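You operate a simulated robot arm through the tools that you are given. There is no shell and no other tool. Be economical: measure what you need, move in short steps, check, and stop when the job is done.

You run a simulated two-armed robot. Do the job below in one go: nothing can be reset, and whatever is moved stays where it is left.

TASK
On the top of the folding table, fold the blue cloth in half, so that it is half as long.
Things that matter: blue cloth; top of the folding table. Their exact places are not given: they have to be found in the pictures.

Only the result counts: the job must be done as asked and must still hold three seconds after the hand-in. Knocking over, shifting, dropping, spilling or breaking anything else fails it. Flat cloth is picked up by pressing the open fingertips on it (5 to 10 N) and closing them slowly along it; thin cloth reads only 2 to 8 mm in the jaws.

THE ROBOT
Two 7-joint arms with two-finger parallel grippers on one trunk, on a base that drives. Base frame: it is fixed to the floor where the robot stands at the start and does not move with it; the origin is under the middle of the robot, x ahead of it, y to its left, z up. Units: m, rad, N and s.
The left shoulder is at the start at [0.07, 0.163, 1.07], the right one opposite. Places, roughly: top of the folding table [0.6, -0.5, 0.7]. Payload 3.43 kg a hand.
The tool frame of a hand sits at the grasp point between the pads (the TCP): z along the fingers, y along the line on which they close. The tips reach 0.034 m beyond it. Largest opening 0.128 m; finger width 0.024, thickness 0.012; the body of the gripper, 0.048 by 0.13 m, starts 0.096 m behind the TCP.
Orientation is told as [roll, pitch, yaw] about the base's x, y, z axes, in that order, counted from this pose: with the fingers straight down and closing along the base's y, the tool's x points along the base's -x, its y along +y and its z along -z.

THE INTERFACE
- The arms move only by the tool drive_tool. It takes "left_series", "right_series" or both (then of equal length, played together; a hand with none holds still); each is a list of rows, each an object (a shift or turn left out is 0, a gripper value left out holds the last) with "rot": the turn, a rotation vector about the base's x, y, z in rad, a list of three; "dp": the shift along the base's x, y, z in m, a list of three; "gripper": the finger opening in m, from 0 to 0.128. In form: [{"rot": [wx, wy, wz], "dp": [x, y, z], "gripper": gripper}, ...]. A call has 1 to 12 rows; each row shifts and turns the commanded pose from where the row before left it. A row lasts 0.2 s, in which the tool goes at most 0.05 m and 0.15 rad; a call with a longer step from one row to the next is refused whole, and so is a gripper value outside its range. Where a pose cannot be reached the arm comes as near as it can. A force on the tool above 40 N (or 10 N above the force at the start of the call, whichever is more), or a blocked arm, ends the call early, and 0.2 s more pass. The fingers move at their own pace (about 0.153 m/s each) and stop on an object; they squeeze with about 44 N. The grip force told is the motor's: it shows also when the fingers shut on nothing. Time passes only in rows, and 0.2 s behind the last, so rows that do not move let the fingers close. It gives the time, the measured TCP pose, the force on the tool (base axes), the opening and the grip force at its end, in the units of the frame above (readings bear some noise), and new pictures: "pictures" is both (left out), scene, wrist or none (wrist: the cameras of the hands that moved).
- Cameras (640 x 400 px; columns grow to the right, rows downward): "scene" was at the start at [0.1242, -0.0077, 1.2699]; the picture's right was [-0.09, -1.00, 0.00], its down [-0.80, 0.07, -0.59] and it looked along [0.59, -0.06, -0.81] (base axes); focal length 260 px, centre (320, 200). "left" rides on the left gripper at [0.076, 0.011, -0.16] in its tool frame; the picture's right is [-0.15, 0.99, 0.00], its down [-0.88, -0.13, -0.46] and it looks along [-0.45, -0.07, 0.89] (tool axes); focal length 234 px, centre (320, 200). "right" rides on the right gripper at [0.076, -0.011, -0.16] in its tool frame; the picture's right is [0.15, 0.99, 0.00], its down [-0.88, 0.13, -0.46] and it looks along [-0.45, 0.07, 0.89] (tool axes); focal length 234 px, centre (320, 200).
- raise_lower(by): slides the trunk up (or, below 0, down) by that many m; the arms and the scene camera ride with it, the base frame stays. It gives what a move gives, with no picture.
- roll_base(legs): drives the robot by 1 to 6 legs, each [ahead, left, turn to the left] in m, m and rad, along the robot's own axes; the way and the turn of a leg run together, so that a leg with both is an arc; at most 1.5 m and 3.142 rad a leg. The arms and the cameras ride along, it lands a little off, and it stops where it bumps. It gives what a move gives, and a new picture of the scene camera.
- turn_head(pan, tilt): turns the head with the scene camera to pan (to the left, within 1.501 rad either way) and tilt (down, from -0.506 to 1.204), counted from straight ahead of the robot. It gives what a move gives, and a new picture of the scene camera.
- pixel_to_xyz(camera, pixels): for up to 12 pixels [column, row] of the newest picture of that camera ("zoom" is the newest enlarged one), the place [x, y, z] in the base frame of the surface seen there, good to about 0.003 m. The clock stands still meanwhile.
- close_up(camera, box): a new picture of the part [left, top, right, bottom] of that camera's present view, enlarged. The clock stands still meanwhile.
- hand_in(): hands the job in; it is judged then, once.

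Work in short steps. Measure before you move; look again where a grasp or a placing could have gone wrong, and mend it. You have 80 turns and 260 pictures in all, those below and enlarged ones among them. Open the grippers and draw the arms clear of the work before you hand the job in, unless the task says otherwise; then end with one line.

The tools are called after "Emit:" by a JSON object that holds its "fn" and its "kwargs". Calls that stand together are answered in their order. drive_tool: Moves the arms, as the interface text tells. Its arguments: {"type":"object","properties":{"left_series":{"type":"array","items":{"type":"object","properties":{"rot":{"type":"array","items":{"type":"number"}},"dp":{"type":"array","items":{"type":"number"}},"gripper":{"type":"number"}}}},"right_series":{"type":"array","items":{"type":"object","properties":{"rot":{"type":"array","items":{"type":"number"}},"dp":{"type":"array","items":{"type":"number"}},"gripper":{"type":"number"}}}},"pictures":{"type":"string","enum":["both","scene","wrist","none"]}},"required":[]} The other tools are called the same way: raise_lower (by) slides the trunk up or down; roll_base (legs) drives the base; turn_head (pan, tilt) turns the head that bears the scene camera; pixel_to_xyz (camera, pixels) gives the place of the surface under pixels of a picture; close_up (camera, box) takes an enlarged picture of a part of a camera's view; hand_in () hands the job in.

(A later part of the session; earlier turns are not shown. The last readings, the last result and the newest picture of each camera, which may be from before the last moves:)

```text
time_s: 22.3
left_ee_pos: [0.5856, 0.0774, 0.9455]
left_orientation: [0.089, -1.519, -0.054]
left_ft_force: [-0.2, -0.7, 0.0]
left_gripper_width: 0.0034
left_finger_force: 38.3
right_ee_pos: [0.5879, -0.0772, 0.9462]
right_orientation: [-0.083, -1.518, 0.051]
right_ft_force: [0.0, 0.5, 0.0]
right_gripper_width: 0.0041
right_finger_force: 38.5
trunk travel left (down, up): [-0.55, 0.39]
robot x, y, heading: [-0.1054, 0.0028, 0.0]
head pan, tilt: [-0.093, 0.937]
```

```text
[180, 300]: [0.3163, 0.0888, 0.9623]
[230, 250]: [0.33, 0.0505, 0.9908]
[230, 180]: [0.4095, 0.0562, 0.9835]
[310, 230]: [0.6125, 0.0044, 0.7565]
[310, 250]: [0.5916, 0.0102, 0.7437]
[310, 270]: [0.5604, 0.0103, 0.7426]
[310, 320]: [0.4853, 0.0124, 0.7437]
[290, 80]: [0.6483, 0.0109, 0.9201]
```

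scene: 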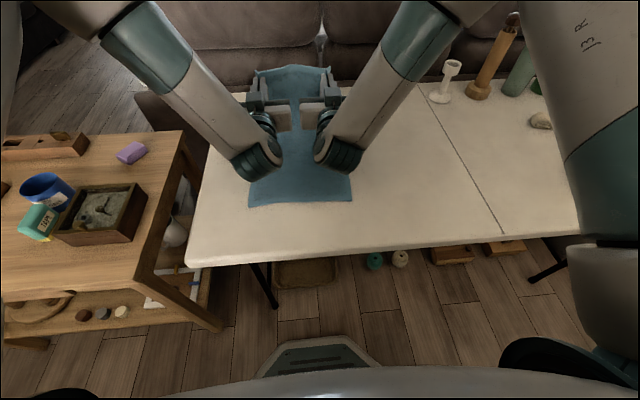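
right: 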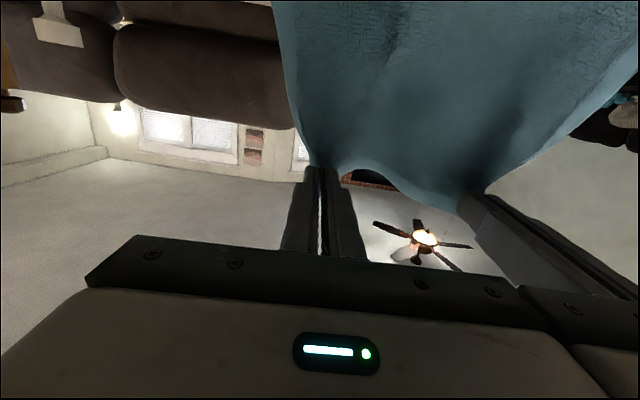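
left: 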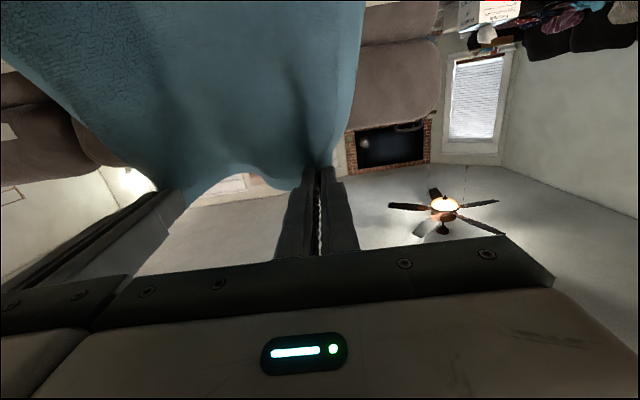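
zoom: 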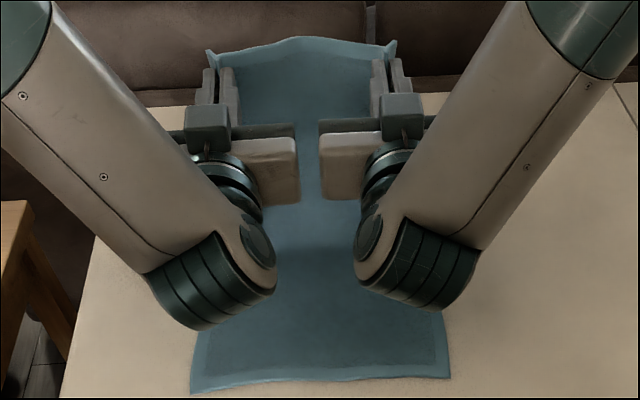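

The bottom layer now lies flat to x≈0.60 with the crease there and the flap standing up. I go down the arc with trunk and base, staying inside the cloth's radius: trunk down 0.025 m, then base back 0.05 m.

Emit:
{"fn": "raise_lower", "kwargs": {"by": -0.025}}

Emit:
{"fn": "roll_base", "kwargs": {"legs": [[-0.05, 0, 0]]}}

Emit:
{"fn": "raise_lower", "kwargs": {"by": -0.02}}

Emit:
{"fn": "roll_base", "kwargs": {"legs": [[-0.05, 0, 0]]}}

Emit:
{"fn": "close_up", "kwargs": {"camera": "scene", "box": [200, 50, 400, 210]}}

```text
time_s: 23.0
left_ee_pos: [0.5839, 0.0774, 0.922]
left_orientation: [0.094, -1.52, -0.06]
left_ft_force: [0.4, 0.4, 0.9]
left_gripper_width: 0.0035
left_finger_force: 38.7
right_ee_pos: [0.5864, -0.0777, 0.9227]
right_orientation: [-0.09, -1.519, 0.054]
right_ft_force: [0.2, -0.1, 0.6]
right_gripper_width: 0.0039
right_finger_force: 38.3
trunk travel left (down, up): [-0.525, 0.415]
robot x, y, heading: [-0.1046, 0.0013, 0.006]
head pan, tilt: [-0.093, 0.937]
```

```text
time_s: 23.9
left_ee_pos: [0.5355, 0.078, 0.9217]
left_orientation: [0.092, -1.519, -0.06]
left_ft_force: [-0.3, 0.7, -0.3]
left_gripper_width: 0.0036
left_finger_force: 38.5
right_ee_pos: [0.5377, -0.0773, 0.9213]
right_orientation: [-0.089, -1.52, 0.053]
right_ft_force: [-0.2, -0.5, -0.2]
right_gripper_width: 0.0036
right_finger_force: 38.2
trunk travel left (down, up): [-0.525, 0.415]
robot x, y, heading: [-0.1497, -0.001, -0.001]
head pan, tilt: [-0.093, 0.937]
```

scene: 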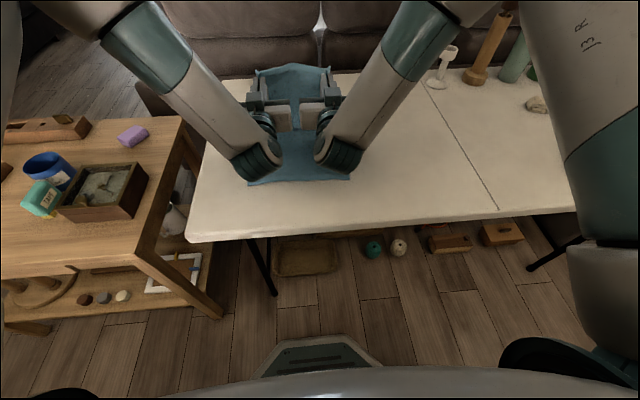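

```text
time_s: 24.6
left_ee_pos: [0.5356, 0.0776, 0.9015]
left_orientation: [0.094, -1.52, -0.062]
left_ft_force: [-0.5, -1.1, 0.1]
left_gripper_width: 0.0036
left_finger_force: 37.8
right_ee_pos: [0.537, -0.0772, 0.9025]
right_orientation: [-0.088, -1.52, 0.058]
right_ft_force: [-0.3, 0.6, 0.7]
right_gripper_width: 0.004
right_finger_force: 38.3
trunk travel left (down, up): [-0.505, 0.435]
robot x, y, heading: [-0.155, 0.0014, 0.003]
head pan, tilt: [-0.093, 0.937]
```

```text
time_s: 25.5
left_ee_pos: [0.4859, 0.0777, 0.9025]
left_orientation: [0.095, -1.521, -0.061]
left_ft_force: [-0.2, -0.2, 1.1]
left_gripper_width: 0.0037
left_finger_force: 37.9
right_ee_pos: [0.4886, -0.0773, 0.9027]
right_orientation: [-0.091, -1.52, 0.057]
right_ft_force: [0.4, -0.1, 0.9]
right_gripper_width: 0.0037
right_finger_force: 38.2
trunk travel left (down, up): [-0.505, 0.435]
robot x, y, heading: [-0.2013, -0.0019, 0.001]
head pan, tilt: [-0.093, 0.937]
```

scene: 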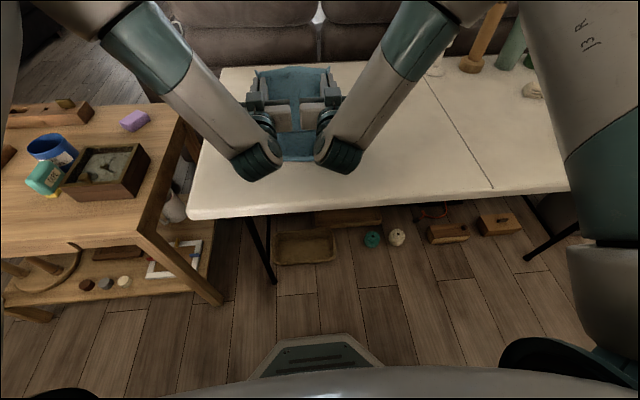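

```text
2.50 times, centred on (300, 130) of scene
```

zoom: 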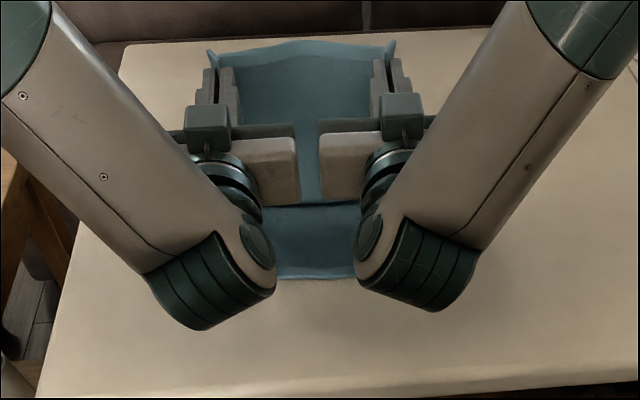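

The pose holds. I measure the flap's foot (zoom row ~205) and the near edge (row ~278) before lowering further.

Emit:
{"fn": "pixel_to_xyz", "kwargs": {"camera": "zoom", "pixels": [[310, 190], [310, 199], [310, 210], [310, 240], [310, 276], [310, 100], [310, 150]]}}

Emit:
{"fn": "close_up", "kwargs": {"camera": "right", "box": [0, 0, 640, 400]}}

```text
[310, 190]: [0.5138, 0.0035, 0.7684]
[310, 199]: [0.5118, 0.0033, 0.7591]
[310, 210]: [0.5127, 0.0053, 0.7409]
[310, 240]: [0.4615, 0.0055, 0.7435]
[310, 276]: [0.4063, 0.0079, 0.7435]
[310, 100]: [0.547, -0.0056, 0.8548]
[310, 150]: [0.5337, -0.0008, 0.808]
```

```text
1.00 times, centred on (320, 200) of right
```

zoom: 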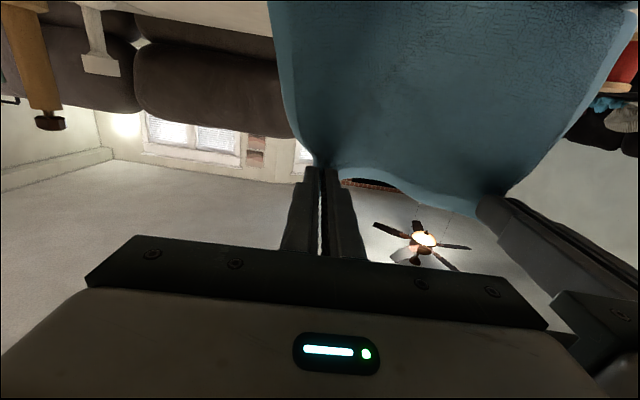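

The flap is too taut: foot at x≈0.512 implies the crease crept to about 0.55. I go forward 0.06 m to restore the crease, then lower 0.06 m so the final pull-back runs slack.

Emit:
{"fn": "roll_base", "kwargs": {"legs": [[0.08, 0, 0]]}}

Emit:
{"fn": "raise_lower", "kwargs": {"by": -0.06}}

Emit:
{"fn": "close_up", "kwargs": {"camera": "scene", "box": [200, 50, 400, 210]}}

Emit:
{"fn": "pixel_to_xyz", "kwargs": {"camera": "zoom", "pixels": [[310, 150], [310, 190], [310, 210], [310, 220], [310, 230], [310, 240], [310, 250], [310, 270], [310, 300]]}}

```text
time_s: 26.6
left_ee_pos: [0.5671, 0.0768, 0.902]
left_orientation: [0.091, -1.518, -0.06]
left_ft_force: [0.8, 0.5, -0.2]
left_gripper_width: 0.0034
left_finger_force: 38.1
right_ee_pos: [0.5692, -0.0772, 0.901]
right_orientation: [-0.09, -1.52, 0.055]
right_ft_force: [1.0, -0.6, -0.2]
right_gripper_width: 0.0039
right_finger_force: 38.1
trunk travel left (down, up): [-0.505, 0.435]
robot x, y, heading: [-0.1222, 0.0003, 0.001]
head pan, tilt: [-0.093, 0.937]
```

scene: 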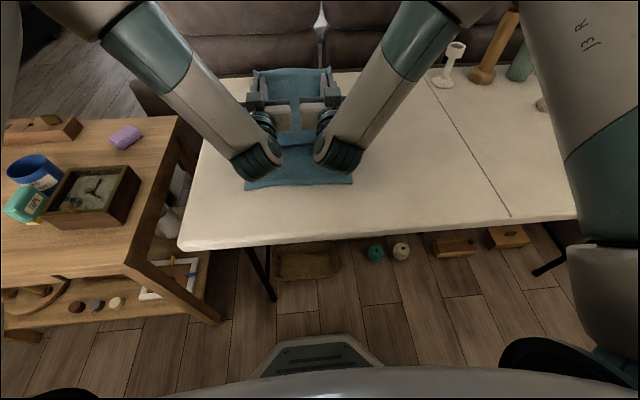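

```text
time_s: 27.6
left_ee_pos: [0.5653, 0.0785, 0.8429]
left_orientation: [0.093, -1.521, -0.061]
left_ft_force: [0.3, 0.7, 0.3]
left_gripper_width: 0.0034
left_finger_force: 37.7
right_ee_pos: [0.5679, -0.0777, 0.8415]
right_orientation: [-0.091, -1.519, 0.058]
right_ft_force: [-0.1, 0.3, 0.5]
right_gripper_width: 0.0038
right_finger_force: 38.4
trunk travel left (down, up): [-0.445, 0.495]
robot x, y, heading: [-0.1246, -0.002, 0.0]
head pan, tilt: [-0.093, 0.937]
```

```text
2.50 times, centred on (300, 130) of scene
```

zoom: 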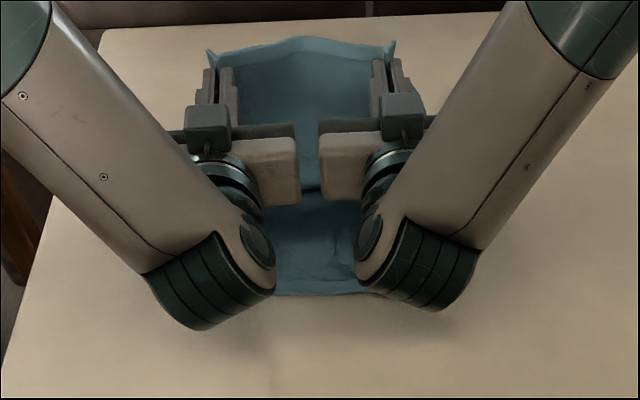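

```text
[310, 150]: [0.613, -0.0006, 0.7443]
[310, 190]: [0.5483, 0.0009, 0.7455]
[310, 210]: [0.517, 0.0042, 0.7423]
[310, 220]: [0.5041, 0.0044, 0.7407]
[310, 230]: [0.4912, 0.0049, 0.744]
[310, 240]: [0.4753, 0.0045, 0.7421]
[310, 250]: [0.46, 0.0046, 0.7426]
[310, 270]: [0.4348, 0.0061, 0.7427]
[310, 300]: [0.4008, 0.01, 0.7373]
```

Now the bottom layer is flat out to x≈0.61 and the flap hangs slack behind. I lower 0.02 m more and drive back 0.08 m, then look.

Emit:
{"fn": "raise_lower", "kwargs": {"by": -0.02}}

Emit:
{"fn": "roll_base", "kwargs": {"legs": [[-0.08, 0, 0]]}}

Emit:
{"fn": "close_up", "kwargs": {"camera": "scene", "box": [200, 50, 400, 210]}}

Emit:
{"fn": "pixel_to_xyz", "kwargs": {"camera": "zoom", "pixels": [[310, 60], [310, 90], [310, 120], [310, 150], [310, 190], [310, 210], [310, 230], [310, 250], [310, 270]]}}

```text
time_s: 28.1
left_ee_pos: [0.5637, 0.0796, 0.8345]
left_orientation: [0.099, -1.539, -0.065]
left_ft_force: [-9.9, 6.8, 24.0]
left_gripper_width: 0.0035
left_finger_force: 38.2
right_ee_pos: [0.5673, -0.0776, 0.8351]
right_orientation: [-0.088, -1.539, 0.053]
right_ft_force: [-9.6, -6.1, 23.6]
right_gripper_width: 0.0039
right_finger_force: 38.7
trunk travel left (down, up): [-0.427, 0.513]
robot x, y, heading: [-0.1219, 0.0062, 0.004]
head pan, tilt: [-0.093, 0.937]
stopped: the force on the tool passed its limit (the readings are from after the stop); the commanded pose is now the measured one
```

```text
time_s: 28.9
left_ee_pos: [0.5628, 0.0787, 0.8361]
left_orientation: [-0.023, -1.55, 0.061]
left_ft_force: [-2.6, 0.1, 4.9]
left_gripper_width: 0.0036
left_finger_force: 38.4
right_ee_pos: [0.5636, -0.0778, 0.8367]
right_orientation: [0.042, -1.549, -0.083]
right_ft_force: [-1.2, -0.3, 3.5]
right_gripper_width: 0.0041
right_finger_force: 37.9
trunk travel left (down, up): [-0.427, 0.513]
robot x, y, heading: [-0.1325, 0.0009, -0.004]
head pan, tilt: [-0.093, 0.937]
stopped in leg 1: the force on the tool passed its limit (the readings are from after the stop); the commanded pose is now the measured one
```

scene: 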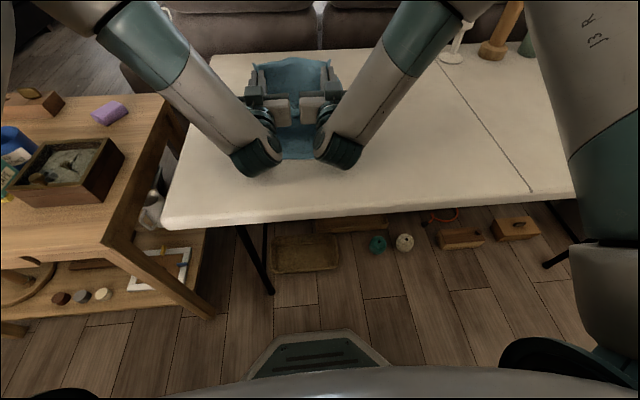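

```text
2.50 times, centred on (300, 130) of scene
```

zoom: 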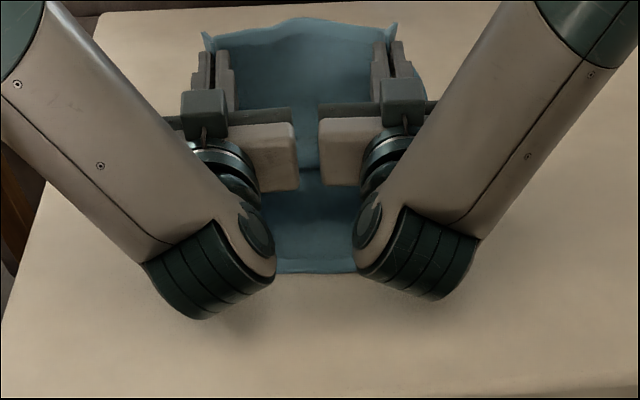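

```text
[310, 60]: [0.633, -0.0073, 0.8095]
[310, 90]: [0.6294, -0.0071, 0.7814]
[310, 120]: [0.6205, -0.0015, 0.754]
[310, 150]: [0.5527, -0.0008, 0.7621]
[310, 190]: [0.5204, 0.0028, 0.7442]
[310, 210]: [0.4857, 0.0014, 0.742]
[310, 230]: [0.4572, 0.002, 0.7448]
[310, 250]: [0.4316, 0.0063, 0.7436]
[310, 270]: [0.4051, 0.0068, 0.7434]
```

The wrists touched the table (24 N) at TCP z≈0.835. I raise the trunk 0.018 m to clear it, then drive back 0.1 m until the wrists are past the table's near edge.

Emit:
{"fn": "raise_lower", "kwargs": {"by": 0.018}}

Emit:
{"fn": "roll_base", "kwargs": {"legs": [[-0.11, 0, 0]]}}

Emit:
{"fn": "close_up", "kwargs": {"camera": "scene", "box": [200, 30, 400, 190]}}

Emit:
{"fn": "pixel_to_xyz", "kwargs": {"camera": "zoom", "pixels": [[310, 60], [310, 90], [310, 120], [310, 150], [310, 190], [310, 210], [310, 230], [310, 250], [150, 280], [190, 300]]}}

```text
time_s: 29.5
left_ee_pos: [0.5622, 0.0796, 0.8537]
left_orientation: [-0.021, -1.549, 0.061]
left_ft_force: [-0.1, 1.0, -0.4]
left_gripper_width: 0.0033
left_finger_force: 38.1
right_ee_pos: [0.5656, -0.0787, 0.8527]
right_orientation: [0.037, -1.548, -0.079]
right_ft_force: [-0.5, -0.4, 0.6]
right_gripper_width: 0.0039
right_finger_force: 38.5
trunk travel left (down, up): [-0.445, 0.495]
robot x, y, heading: [-0.1332, -0.0035, -0.003]
head pan, tilt: [-0.093, 0.937]
```

```text
time_s: 30.7
left_ee_pos: [0.4536, 0.0787, 0.855]
left_orientation: [-0.029, -1.549, 0.071]
left_ft_force: [-0.2, 0.2, -0.2]
left_gripper_width: 0.0037
left_finger_force: 38.2
right_ee_pos: [0.4558, -0.0779, 0.8557]
right_orientation: [0.048, -1.549, -0.087]
right_ft_force: [0.6, -0.3, 0.5]
right_gripper_width: 0.0041
right_finger_force: 38.0
trunk travel left (down, up): [-0.445, 0.495]
robot x, y, heading: [-0.2413, 0.0021, -0.007]
head pan, tilt: [-0.093, 0.937]
```

scene: 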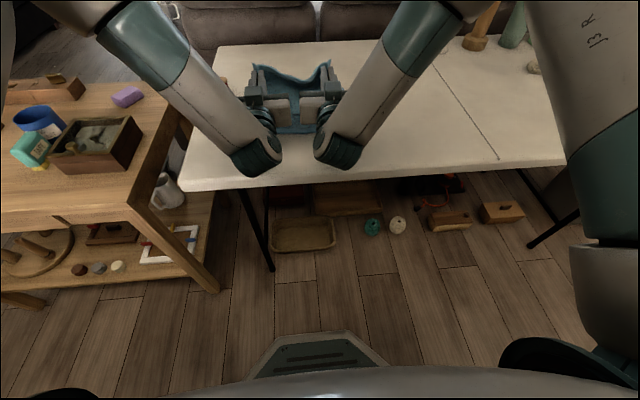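

```text
2.50 times, centred on (300, 110) of scene
```

zoom: 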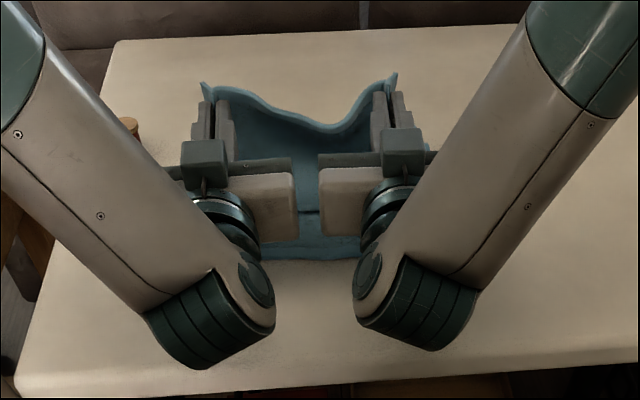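

```text
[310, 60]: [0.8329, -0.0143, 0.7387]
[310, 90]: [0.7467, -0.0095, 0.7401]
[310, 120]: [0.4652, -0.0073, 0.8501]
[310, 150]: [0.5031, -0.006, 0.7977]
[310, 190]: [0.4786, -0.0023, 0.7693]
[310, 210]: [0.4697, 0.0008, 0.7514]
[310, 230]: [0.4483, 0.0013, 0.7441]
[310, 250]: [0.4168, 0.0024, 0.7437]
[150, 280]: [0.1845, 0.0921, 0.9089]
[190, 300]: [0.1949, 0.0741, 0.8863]
```

The geometry needs a hem height of only about 0.05 m at x≈0.47, which the low wrists prevented. I go forward again to restore the crease, then ease the pitch to about −1.2 so the wrists rise and the hem can travel lower.

Emit:
{"fn": "raise_lower", "kwargs": {"by": 0.03}}

Emit:
{"fn": "roll_base", "kwargs": {"legs": [[0.14, 0, 0]]}}

Emit:
{"fn": "drive_tool", "kwargs": {"left_series": [{"rot": [0, 0.05, 0]}, {"rot": [0, 0.05, 0]}, {"rot": [0, 0.05, 0]}, {"rot": [0, 0.05, 0]}, {"rot": [0, 0.05, 0]}, {"rot": [0, 0.05, 0]}, {"rot": [0, 0.05, 0]}, {"dp": [0, 0.003, 0]}, {"dp": [0, 0.003, 0]}, {}], "right_series": [{"rot": [0, 0.05, 0]}, {"rot": [0, 0.05, 0]}, {"rot": [0, 0.05, 0]}, {"rot": [0, 0.05, 0]}, {"rot": [0, 0.05, 0]}, {"rot": [0, 0.05, 0]}, {"rot": [0, 0.05, 0]}, {"dp": [0, -0.003, 0]}, {"dp": [0, -0.003, 0]}, {}]}}

```text
time_s: 31.5
left_ee_pos: [0.4559, 0.0795, 0.8846]
left_orientation: [-0.02, -1.547, 0.059]
left_ft_force: [0.1, 0.3, -0.6]
left_gripper_width: 0.0034
left_finger_force: 37.9
right_ee_pos: [0.4568, -0.0786, 0.8839]
right_orientation: [0.036, -1.547, -0.074]
right_ft_force: [0.2, -0.3, 0.4]
right_gripper_width: 0.004
right_finger_force: 38.8
trunk travel left (down, up): [-0.475, 0.465]
robot x, y, heading: [-0.2396, -0.0024, 0.002]
head pan, tilt: [-0.093, 0.937]
```

```text
time_s: 32.8
left_ee_pos: [0.5948, 0.0785, 0.8831]
left_orientation: [-0.02, -1.547, 0.063]
left_ft_force: [0.1, 0.6, -0.5]
left_gripper_width: 0.0034
left_finger_force: 37.8
right_ee_pos: [0.5968, -0.0777, 0.8829]
right_orientation: [0.036, -1.548, -0.077]
right_ft_force: [-0.7, 0.6, -0.2]
right_gripper_width: 0.004
right_finger_force: 37.9
trunk travel left (down, up): [-0.475, 0.465]
robot x, y, heading: [-0.1001, 0.0021, 0.001]
head pan, tilt: [-0.093, 0.937]
```

scene: 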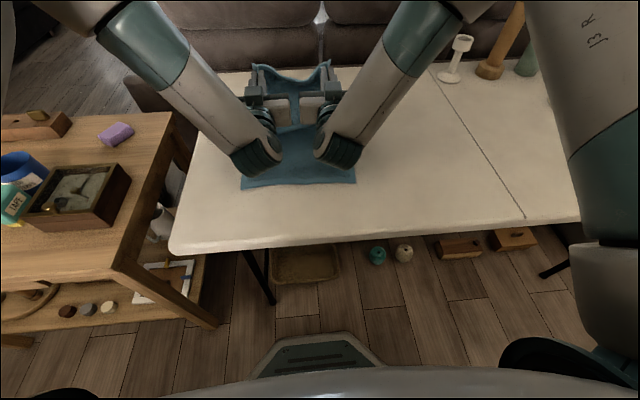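

```text
time_s: 35.0
left_ee_pos: [0.5948, 0.0852, 0.8836]
left_orientation: [0.036, -1.2, 0.003]
left_ft_force: [-0.6, 0.1, -0.1]
left_gripper_width: 0.0036
left_finger_force: 38.0
right_ee_pos: [0.5956, -0.0842, 0.8844]
right_orientation: [-0.036, -1.199, -0.005]
right_ft_force: [0.0, 0.1, -0.1]
right_gripper_width: 0.0039
right_finger_force: 38.8
trunk travel left (down, up): [-0.475, 0.465]
robot x, y, heading: [-0.1003, 0.0002, 0.001]
head pan, tilt: [-0.093, 0.937]
```

scene: 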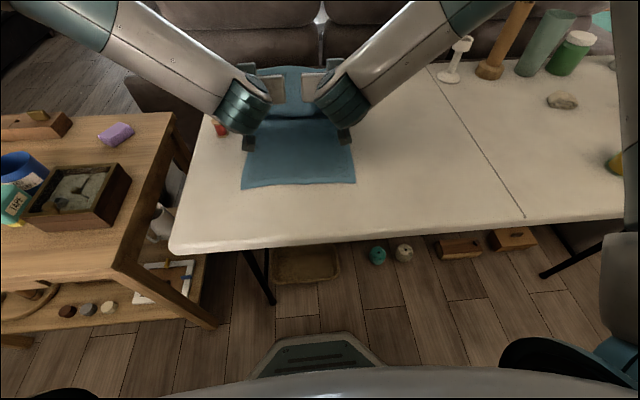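
right: 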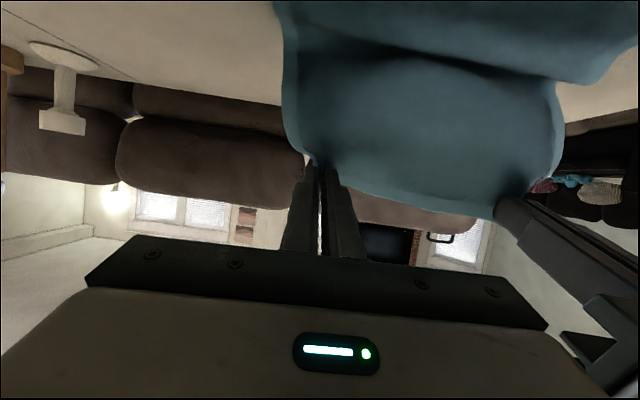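
left: 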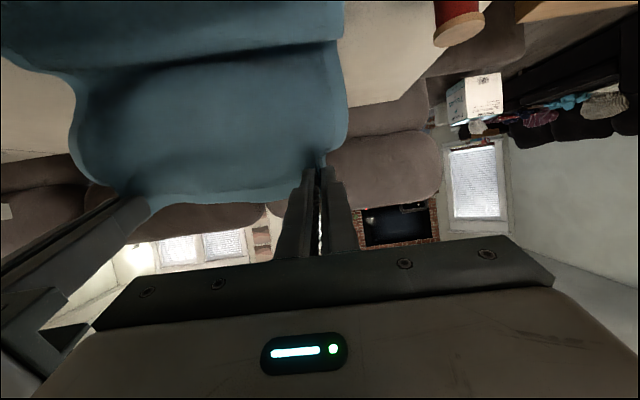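

The crease line shows in the right camera near (440,60), and the hands are clear of the spool. I measure the crease and flap.

Emit:
{"fn": "pixel_to_xyz", "kwargs": {"camera": "right", "pixels": [[440, 30], [440, 55], [440, 70], [440, 110], [440, 160], [440, 195], [285, 50]]}}

Emit:
{"fn": "pixel_to_xyz", "kwargs": {"camera": "scene", "pixels": [[245, 186], [298, 183], [352, 182], [298, 130], [298, 119], [298, 112], [298, 90], [295, 70], [255, 100]]}}

```text
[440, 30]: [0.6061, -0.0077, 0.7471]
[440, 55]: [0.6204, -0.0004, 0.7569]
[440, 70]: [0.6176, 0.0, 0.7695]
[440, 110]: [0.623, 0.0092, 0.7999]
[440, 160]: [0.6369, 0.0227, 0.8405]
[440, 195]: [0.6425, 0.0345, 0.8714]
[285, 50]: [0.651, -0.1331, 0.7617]
```

```text
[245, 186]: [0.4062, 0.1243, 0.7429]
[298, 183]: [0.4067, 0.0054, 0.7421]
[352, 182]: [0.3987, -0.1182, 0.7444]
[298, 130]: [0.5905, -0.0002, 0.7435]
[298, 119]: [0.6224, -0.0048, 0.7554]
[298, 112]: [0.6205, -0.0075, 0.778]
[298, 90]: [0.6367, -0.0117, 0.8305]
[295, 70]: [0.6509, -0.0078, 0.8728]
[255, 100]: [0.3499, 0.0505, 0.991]
```

The bottom is flat to x≈0.62 with the flap rising there. I bring the hem down and back with the arms to TCP ≈(0.50, 0.83), leaving slack.

Emit:
{"fn": "drive_tool", "kwargs": {"left_series": [{"dp": [-0.012, 0, -0.012]}, {"dp": [-0.015, 0, -0.011]}, {"dp": [-0.017, 0, -0.009]}, {"dp": [-0.017, 0, -0.008]}, {"dp": [-0.017, 0, -0.007]}, {"dp": [-0.017, 0, -0.007]}, {}], "right_series": [{"dp": [-0.012, 0, -0.012]}, {"dp": [-0.015, 0, -0.011]}, {"dp": [-0.017, 0, -0.009]}, {"dp": [-0.017, 0, -0.008]}, {"dp": [-0.017, 0, -0.007]}, {"dp": [-0.017, 0, -0.007]}, {}]}}

Emit:
{"fn": "close_up", "kwargs": {"camera": "right", "box": [240, 0, 640, 250]}}

Emit:
{"fn": "pixel_to_xyz", "kwargs": {"camera": "zoom", "pixels": [[320, 30], [320, 60], [320, 90], [320, 120], [320, 150], [320, 180], [320, 210], [320, 240], [320, 270]]}}

```text
time_s: 36.6
left_ee_pos: [0.4992, 0.086, 0.8303]
left_orientation: [0.034, -1.199, 0.005]
left_ft_force: [0.8, -0.8, -0.9]
left_gripper_width: 0.0037
left_finger_force: 37.6
right_ee_pos: [0.4997, -0.0844, 0.8308]
right_orientation: [-0.032, -1.197, -0.006]
right_ft_force: [0.0, 0.7, -0.4]
right_gripper_width: 0.0039
right_finger_force: 38.4
trunk travel left (down, up): [-0.475, 0.465]
robot x, y, heading: [-0.1006, 0.0, -0.002]
head pan, tilt: [-0.093, 0.937]
```

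scene: 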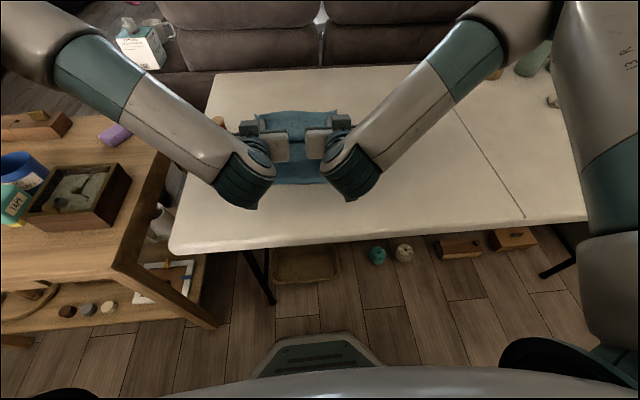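
right: 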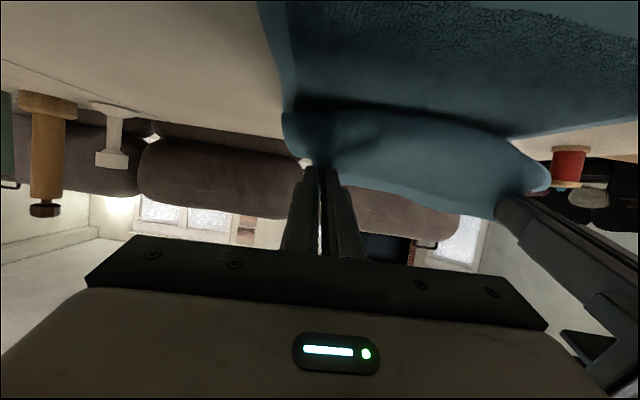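
left: 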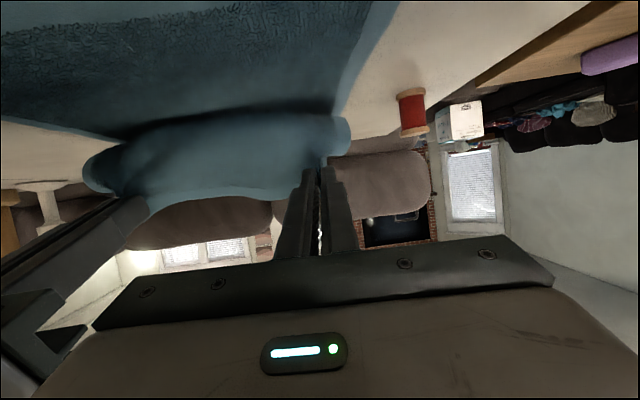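

```text
1.60 times, centred on (440, 125) of right
```

zoom: 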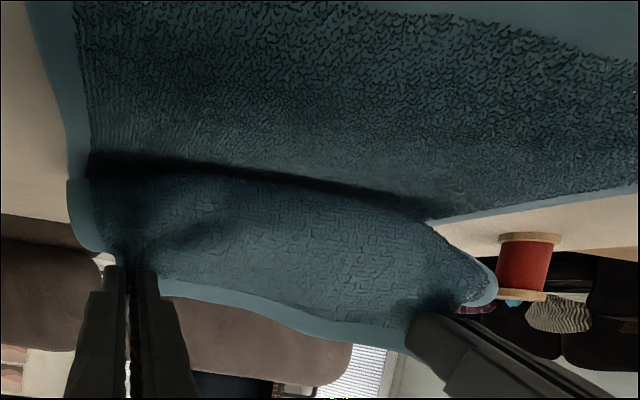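

```text
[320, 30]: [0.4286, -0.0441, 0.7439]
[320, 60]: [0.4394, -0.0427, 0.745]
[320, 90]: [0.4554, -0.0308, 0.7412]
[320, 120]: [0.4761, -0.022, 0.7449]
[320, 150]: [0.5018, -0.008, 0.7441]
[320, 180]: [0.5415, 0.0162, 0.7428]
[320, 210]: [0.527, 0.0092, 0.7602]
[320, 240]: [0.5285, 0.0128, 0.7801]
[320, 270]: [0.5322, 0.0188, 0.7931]
```

The foot is at x≈0.53 and the pinch about 0.07 high, so slack remains. I lower 0.022 m, then take the base back 0.04 m.

Emit:
{"fn": "drive_tool", "kwargs": {"left_series": [{"dp": [0, 0, -0.011]}, {"dp": [0, 0, -0.011]}, {}], "right_series": [{"dp": [0, 0, -0.011]}, {"dp": [0, 0, -0.011]}, {}], "pictures": "none"}}

Emit:
{"fn": "roll_base", "kwargs": {"legs": [[-0.04, 0, 0]]}}

Emit:
{"fn": "close_up", "kwargs": {"camera": "right", "box": [240, 0, 640, 250]}}

Emit:
{"fn": "pixel_to_xyz", "kwargs": {"camera": "zoom", "pixels": [[320, 60], [320, 100], [320, 130], [320, 150], [320, 180], [320, 200], [320, 220], [320, 240], [320, 270], [320, 300]]}}

Emit:
{"fn": "pixel_to_xyz", "kwargs": {"camera": "scene", "pixels": [[200, 230], [200, 236], [350, 226], [350, 220], [200, 220]]}}

```text
time_s: 37.4
left_ee_pos: [0.4982, 0.0859, 0.8085]
left_orientation: [0.035, -1.199, 0.007]
left_ft_force: [-0.2, -0.1, -0.2]
left_gripper_width: 0.0036
left_finger_force: 38.1
right_ee_pos: [0.5011, -0.0836, 0.8078]
right_orientation: [-0.034, -1.199, -0.005]
right_ft_force: [0.1, 0.2, 0.5]
right_gripper_width: 0.0038
right_finger_force: 37.8
trunk travel left (down, up): [-0.475, 0.465]
robot x, y, heading: [-0.1003, -0.0026, 0.002]
head pan, tilt: [-0.093, 0.937]
```

```text
time_s: 38.3
left_ee_pos: [0.459, 0.0854, 0.809]
left_orientation: [0.037, -1.2, 0.003]
left_ft_force: [-0.4, -0.4, 0.2]
left_gripper_width: 0.0037
left_finger_force: 38.2
right_ee_pos: [0.4598, -0.085, 0.8092]
right_orientation: [-0.033, -1.202, -0.004]
right_ft_force: [0.2, 0.8, -0.2]
right_gripper_width: 0.0041
right_finger_force: 38.5
trunk travel left (down, up): [-0.475, 0.465]
robot x, y, heading: [-0.1409, 0.0001, 0.002]
head pan, tilt: [-0.093, 0.937]
```

scene: 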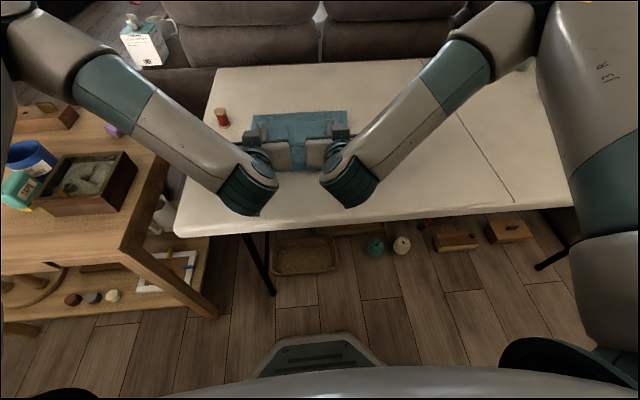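

```text
1.60 times, centred on (440, 125) of right
```

zoom: 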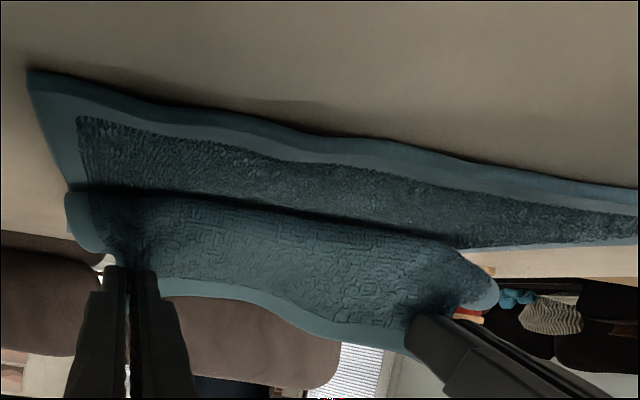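

```text
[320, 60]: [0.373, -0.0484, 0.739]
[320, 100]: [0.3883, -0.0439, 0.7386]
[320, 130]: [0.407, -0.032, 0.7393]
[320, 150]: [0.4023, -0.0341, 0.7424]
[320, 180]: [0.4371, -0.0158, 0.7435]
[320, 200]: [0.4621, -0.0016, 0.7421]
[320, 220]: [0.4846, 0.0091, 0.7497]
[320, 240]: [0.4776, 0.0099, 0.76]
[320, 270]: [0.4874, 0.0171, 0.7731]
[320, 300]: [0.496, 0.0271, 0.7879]
```

```text
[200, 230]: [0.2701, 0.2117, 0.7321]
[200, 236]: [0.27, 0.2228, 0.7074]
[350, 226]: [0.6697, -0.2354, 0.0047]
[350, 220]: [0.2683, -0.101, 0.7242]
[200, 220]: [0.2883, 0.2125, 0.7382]
```

The table's near edge is at x≈0.27. In the scene the fold's far edge is visible near row 113; I measure it.

Emit:
{"fn": "close_up", "kwargs": {"camera": "scene", "box": [220, 90, 380, 190]}}

Emit:
{"fn": "pixel_to_xyz", "kwargs": {"camera": "scene", "pixels": [[258, 117], [300, 115], [343, 113], [300, 125], [300, 135]]}}

```text
4.00 times, centred on (300, 140) of scene
```

zoom: 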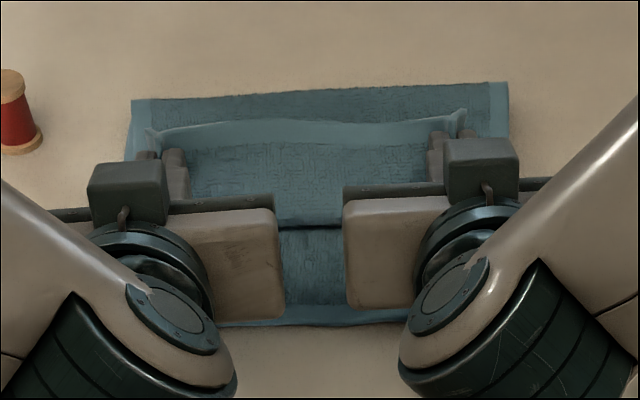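

```text
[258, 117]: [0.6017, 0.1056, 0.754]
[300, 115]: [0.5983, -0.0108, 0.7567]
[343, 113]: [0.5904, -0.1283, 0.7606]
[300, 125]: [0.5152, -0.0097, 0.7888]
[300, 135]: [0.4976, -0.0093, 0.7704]
```

The crease is right at x≈0.60 and the flap foot at 0.48, just as wanted. I lay the last part down: move −0.022 m in x, −0.025 m in z, tilting 0.15 rad more.

Emit:
{"fn": "drive_tool", "kwargs": {"left_series": [{"dp": [-0.004, 0, -0.005], "rot": [0, -0.03, 0]}, {"dp": [-0.004, 0, -0.005], "rot": [0, -0.03, 0]}, {"dp": [-0.005, 0, -0.005], "rot": [0, -0.03, 0]}, {"dp": [-0.005, 0, -0.005], "rot": [0, -0.03, 0]}, {"dp": [-0.005, 0, -0.005], "rot": [0, -0.03, 0]}, {}], "right_series": [{"dp": [-0.004, 0, -0.005], "rot": [0, -0.03, 0]}, {"dp": [-0.004, 0, -0.005], "rot": [0, -0.03, 0]}, {"dp": [-0.005, 0, -0.005], "rot": [0, -0.03, 0]}, {"dp": [-0.005, 0, -0.005], "rot": [0, -0.03, 0]}, {"dp": [-0.005, 0, -0.005], "rot": [0, -0.03, 0]}, {}]}}

Emit:
{"fn": "close_up", "kwargs": {"camera": "scene", "box": [220, 90, 380, 190]}}

Emit:
{"fn": "close_up", "kwargs": {"camera": "right", "box": [240, 0, 640, 250]}}

Emit:
{"fn": "pixel_to_xyz", "kwargs": {"camera": "scene", "pixels": [[258, 117], [300, 115], [343, 113]]}}

```text
time_s: 39.4
left_ee_pos: [0.4393, 0.0847, 0.7911]
left_orientation: [0.027, -1.345, 0.015]
left_ft_force: [-2.0, -0.5, -0.7]
left_gripper_width: 0.0036
left_finger_force: 38.0
right_ee_pos: [0.4417, -0.0843, 0.7934]
right_orientation: [-0.023, -1.347, -0.02]
right_ft_force: [-8.8, -3.4, 27.0]
right_gripper_width: 0.0039
right_finger_force: 39.0
trunk travel left (down, up): [-0.475, 0.465]
robot x, y, heading: [-0.1385, -0.0044, 0.001]
head pan, tilt: [-0.093, 0.937]
stopped in row 5 (right hand): the force on the tool passed its limit (the readings are from after the stop); the commanded pose is now the measured one
```

scene: 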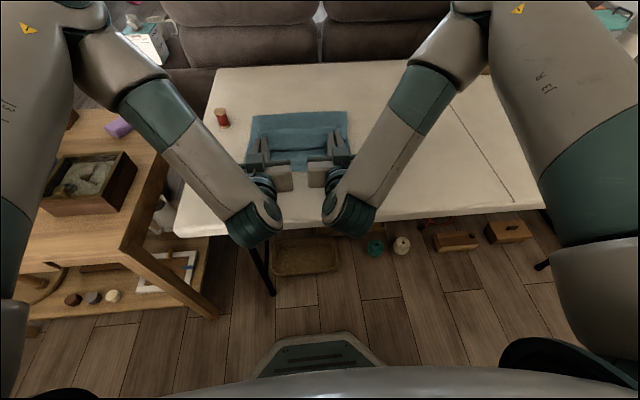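
right: 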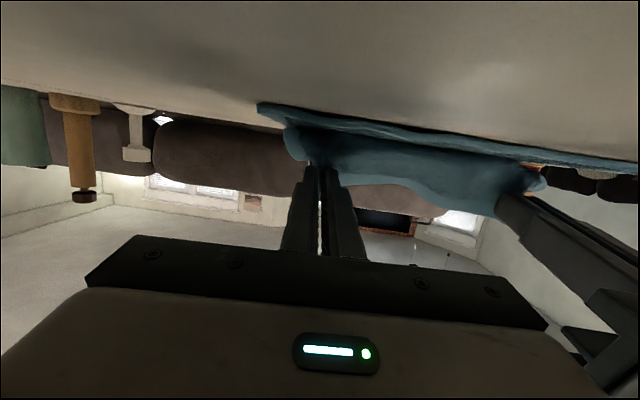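
left: 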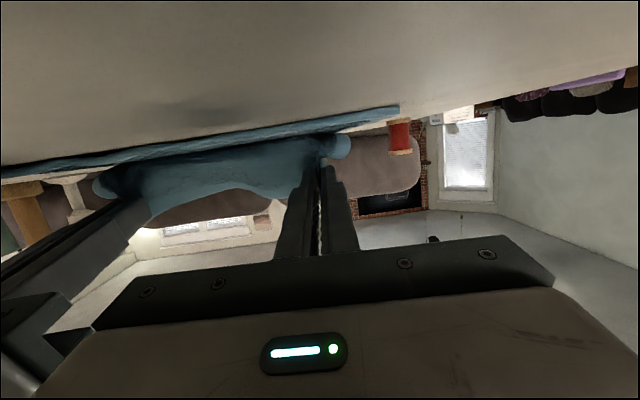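

```text
4.00 times, centred on (300, 140) of scene
```

zoom: 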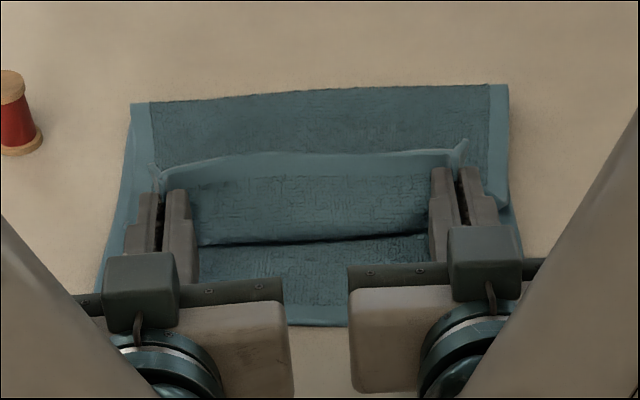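

```text
1.60 times, centred on (440, 125) of right
```

zoom: 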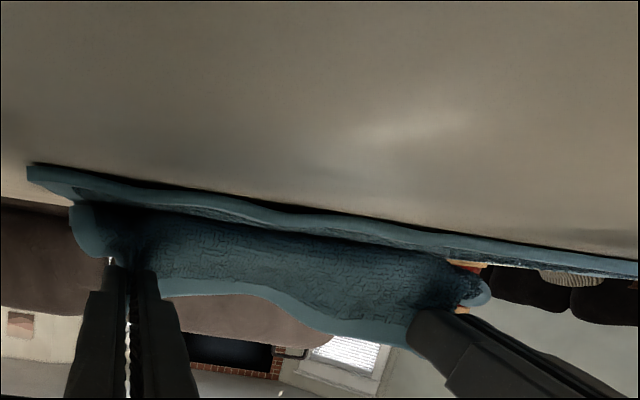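

```text
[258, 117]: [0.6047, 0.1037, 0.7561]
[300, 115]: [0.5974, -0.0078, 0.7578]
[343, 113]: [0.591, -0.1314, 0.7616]
```

The crease holds at x≈0.60; the right wrist met the table edge at 27 N. I ease the tilt back to about −1.2 to raise the wrists, then lower the tips and draw them back a little.

Emit:
{"fn": "drive_tool", "kwargs": {"left_series": [{"rot": [0, 0.05, 0], "dp": [0, 0, 0.002]}, {"rot": [0, 0.05, 0]}, {"rot": [0, 0.05, 0], "dp": [-0.003, 0, -0.002]}, {"dp": [-0.005, 0, -0.004]}, {"dp": [-0.005, 0, -0.004]}, {"dp": [-0.004, 0, -0.004]}, {}], "right_series": [{"rot": [0, 0.05, 0], "dp": [0, 0, 0.002]}, {"rot": [0, 0.05, 0], "dp": [0, 0, -0.002]}, {"rot": [0, 0.05, 0], "dp": [-0.004, 0, -0.002]}, {"dp": [-0.005, 0, -0.004]}, {"dp": [-0.005, 0, -0.004]}, {"dp": [-0.004, 0, -0.004]}, {}]}}

Emit:
{"fn": "close_up", "kwargs": {"camera": "scene", "box": [220, 90, 380, 190]}}

Emit:
{"fn": "pixel_to_xyz", "kwargs": {"camera": "zoom", "pixels": [[150, 105], [320, 95], [490, 88], [310, 155], [310, 180], [310, 200], [310, 220], [310, 235], [310, 250], [310, 270], [310, 322]]}}

```text
time_s: 41.0
left_ee_pos: [0.4236, 0.0842, 0.7775]
left_orientation: [0.034, -1.192, 0.008]
left_ft_force: [-0.2, 0.0, 0.5]
left_gripper_width: 0.0034
left_finger_force: 38.4
right_ee_pos: [0.4248, -0.0834, 0.7771]
right_orientation: [-0.033, -1.196, -0.01]
right_ft_force: [0.1, 0.2, 2.2]
right_gripper_width: 0.0039
right_finger_force: 38.0
trunk travel left (down, up): [-0.475, 0.465]
robot x, y, heading: [-0.1409, 0.0031, 0.004]
head pan, tilt: [-0.093, 0.937]
```

scene: 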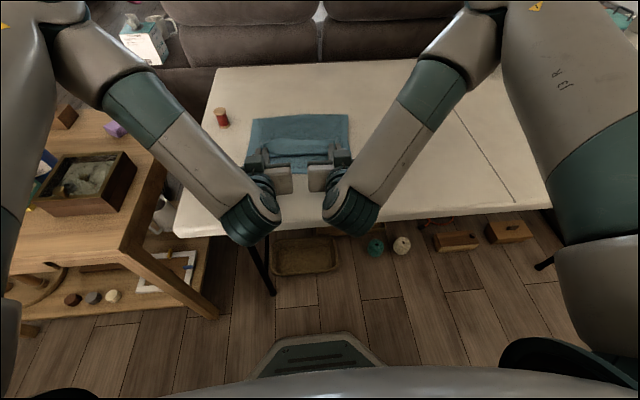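
right: 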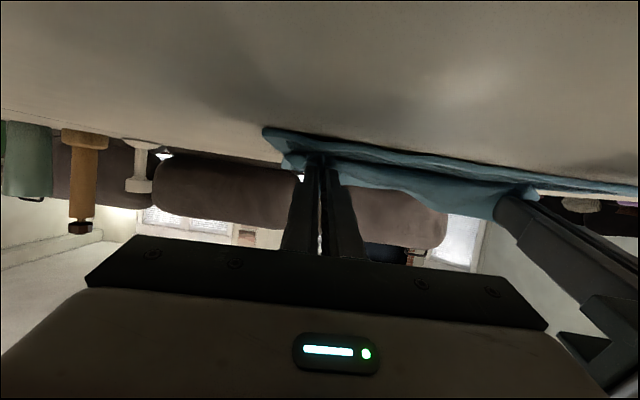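
left: 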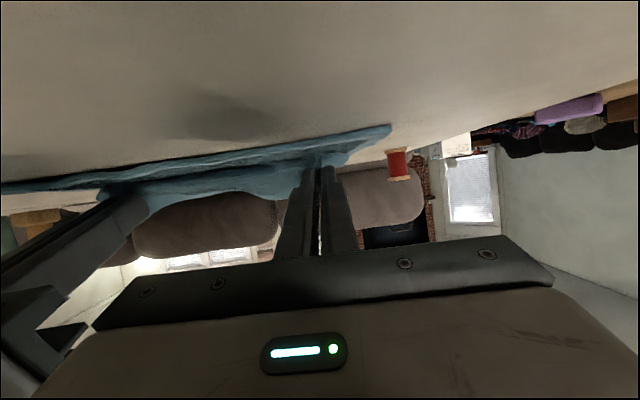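

```text
4.00 times, centred on (300, 140) of scene
```

zoom: 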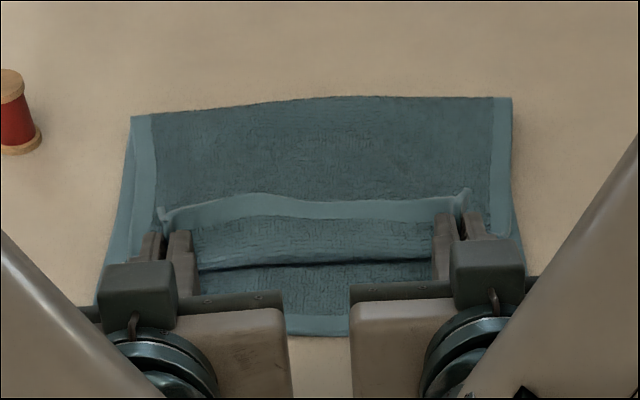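

```text
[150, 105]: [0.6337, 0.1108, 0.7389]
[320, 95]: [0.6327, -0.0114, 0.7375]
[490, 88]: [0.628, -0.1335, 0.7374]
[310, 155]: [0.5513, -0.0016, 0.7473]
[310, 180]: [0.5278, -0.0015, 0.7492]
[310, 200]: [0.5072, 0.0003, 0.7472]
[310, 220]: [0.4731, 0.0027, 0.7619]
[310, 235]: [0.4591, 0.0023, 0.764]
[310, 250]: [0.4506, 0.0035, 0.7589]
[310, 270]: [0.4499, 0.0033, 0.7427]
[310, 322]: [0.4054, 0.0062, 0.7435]
```

The crease is still near 0.60, the belly at x≈0.45 and the tips at x≈0.455. I drive back 0.03 m to pull the belly straight so the hem springs flat toward me on release.

Emit:
{"fn": "roll_base", "kwargs": {"legs": [[-0.03, 0, 0]]}}

Emit:
{"fn": "close_up", "kwargs": {"camera": "scene", "box": [220, 90, 380, 190]}}

Emit:
{"fn": "pixel_to_xyz", "kwargs": {"camera": "zoom", "pixels": [[150, 105], [150, 115], [320, 100], [320, 110], [490, 95], [490, 105], [310, 180], [310, 200], [310, 220], [310, 250], [310, 270], [310, 300]]}}

```text
time_s: 41.9
left_ee_pos: [0.3935, 0.0848, 0.7784]
left_orientation: [0.035, -1.194, 0.006]
left_ft_force: [0.9, -0.1, 0.2]
left_gripper_width: 0.0036
left_finger_force: 38.4
right_ee_pos: [0.3943, -0.0841, 0.7775]
right_orientation: [-0.032, -1.196, -0.011]
right_ft_force: [-1.0, 0.3, 1.0]
right_gripper_width: 0.0037
right_finger_force: 38.3
trunk travel left (down, up): [-0.475, 0.465]
robot x, y, heading: [-0.1708, -0.0038, -0.005]
head pan, tilt: [-0.093, 0.937]
```

scene: 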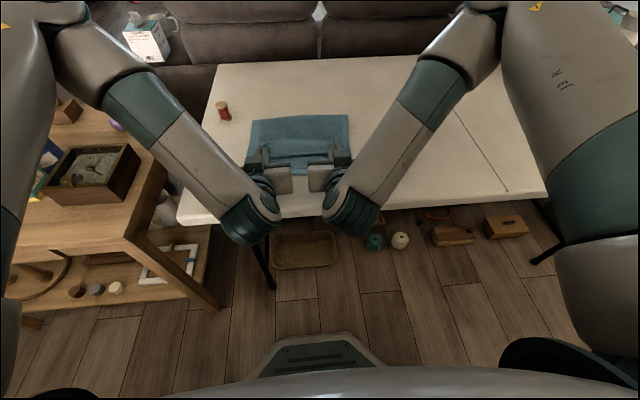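

```text
4.00 times, centred on (300, 140) of scene
```

zoom: 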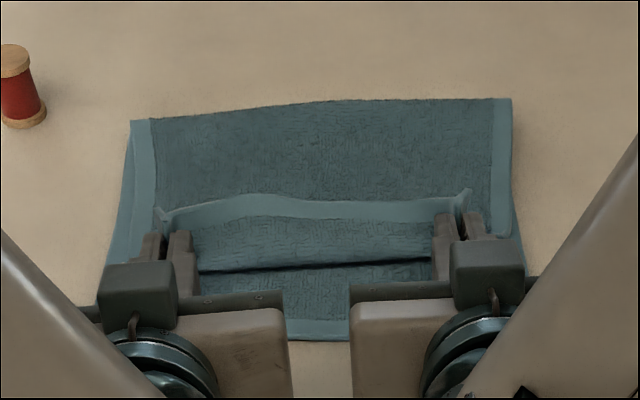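

```text
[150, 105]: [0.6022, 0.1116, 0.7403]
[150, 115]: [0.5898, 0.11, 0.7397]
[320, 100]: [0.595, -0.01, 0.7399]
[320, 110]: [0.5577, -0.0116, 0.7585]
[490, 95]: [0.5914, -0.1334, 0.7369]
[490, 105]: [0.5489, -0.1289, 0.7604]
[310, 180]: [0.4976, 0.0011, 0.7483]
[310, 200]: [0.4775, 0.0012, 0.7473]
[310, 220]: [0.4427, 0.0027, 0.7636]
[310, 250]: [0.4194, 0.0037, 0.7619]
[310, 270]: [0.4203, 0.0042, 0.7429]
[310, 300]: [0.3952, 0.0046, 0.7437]
```

The whole folded cloth slid with the hands as a unit, with its shape kept. I release here gently, then retreat along the finger axis and look at the hem.

Emit:
{"fn": "drive_tool", "kwargs": {"left_series": [{"gripper": 0.01}, {"gripper": 0.018}, {"gripper": 0.026}, {"dp": [-0.009, 0, 0.004]}, {"dp": [-0.018, 0, 0.007]}, {"dp": [-0.028, 0, 0.012]}, {"dp": [0, 0, 0.03]}, {"dp": [0, 0, 0.03]}, {"dp": [0, 0, 0.03]}, {}], "right_series": [{"gripper": 0.01}, {"gripper": 0.018}, {"gripper": 0.026}, {"dp": [-0.009, 0, 0.004]}, {"dp": [-0.018, 0, 0.007]}, {"dp": [-0.028, 0, 0.012]}, {"dp": [0, 0, 0.03]}, {"dp": [0, 0, 0.03]}, {"dp": [0, 0, 0.03]}, {}]}}

Emit:
{"fn": "close_up", "kwargs": {"camera": "scene", "box": [220, 90, 380, 190]}}

```text
time_s: 43.5
left_ee_pos: [0.3617, 0.0729, 0.8265]
left_orientation: [0.056, -1.192, -0.002]
left_ft_force: [1.3, 4.8, 0.7]
left_gripper_width: 0.0261
left_finger_force: 0.0
left hand out of reach, approached as far as the arm can: row 6, 7, 8
right_ee_pos: [0.3595, -0.0725, 0.826]
right_orientation: [-0.053, -1.193, -0.002]
right_ft_force: [0.0, -5.0, -0.3]
right_gripper_width: 0.0263
right_finger_force: 0.1
right hand out of reach, approached as far as the arm can: row 6, 7, 8
trunk travel left (down, up): [-0.475, 0.465]
robot x, y, heading: [-0.1678, 0.0001, 0.002]
head pan, tilt: [-0.093, 0.937]
stopped in row 8 (left hand): the force on the tool passed its limit (the readings are from after the stop); the commanded pose is now the measured one
```

scene: 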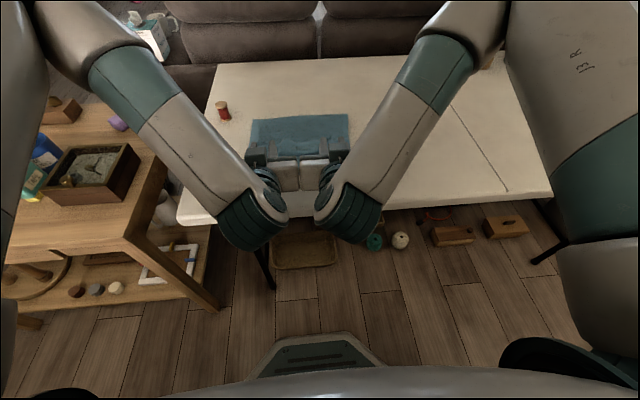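
right: 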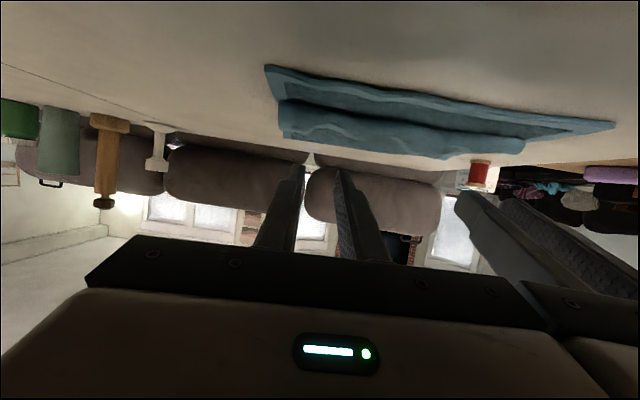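
left: 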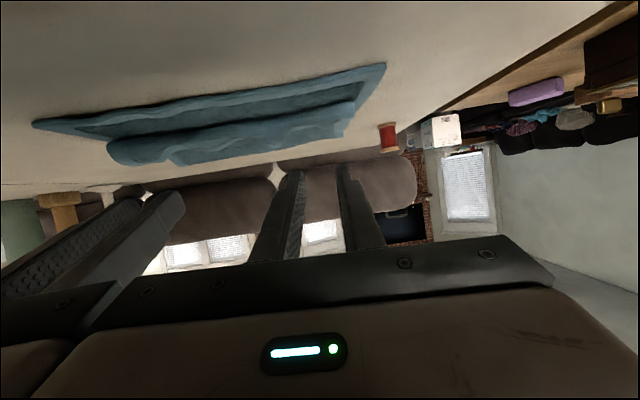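

```text
4.00 times, centred on (300, 140) of scene
```

zoom: 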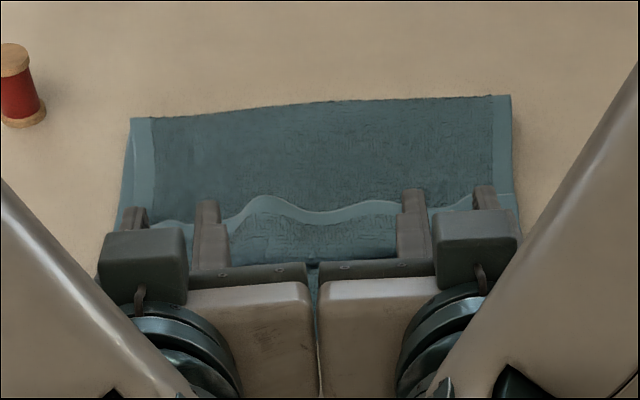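

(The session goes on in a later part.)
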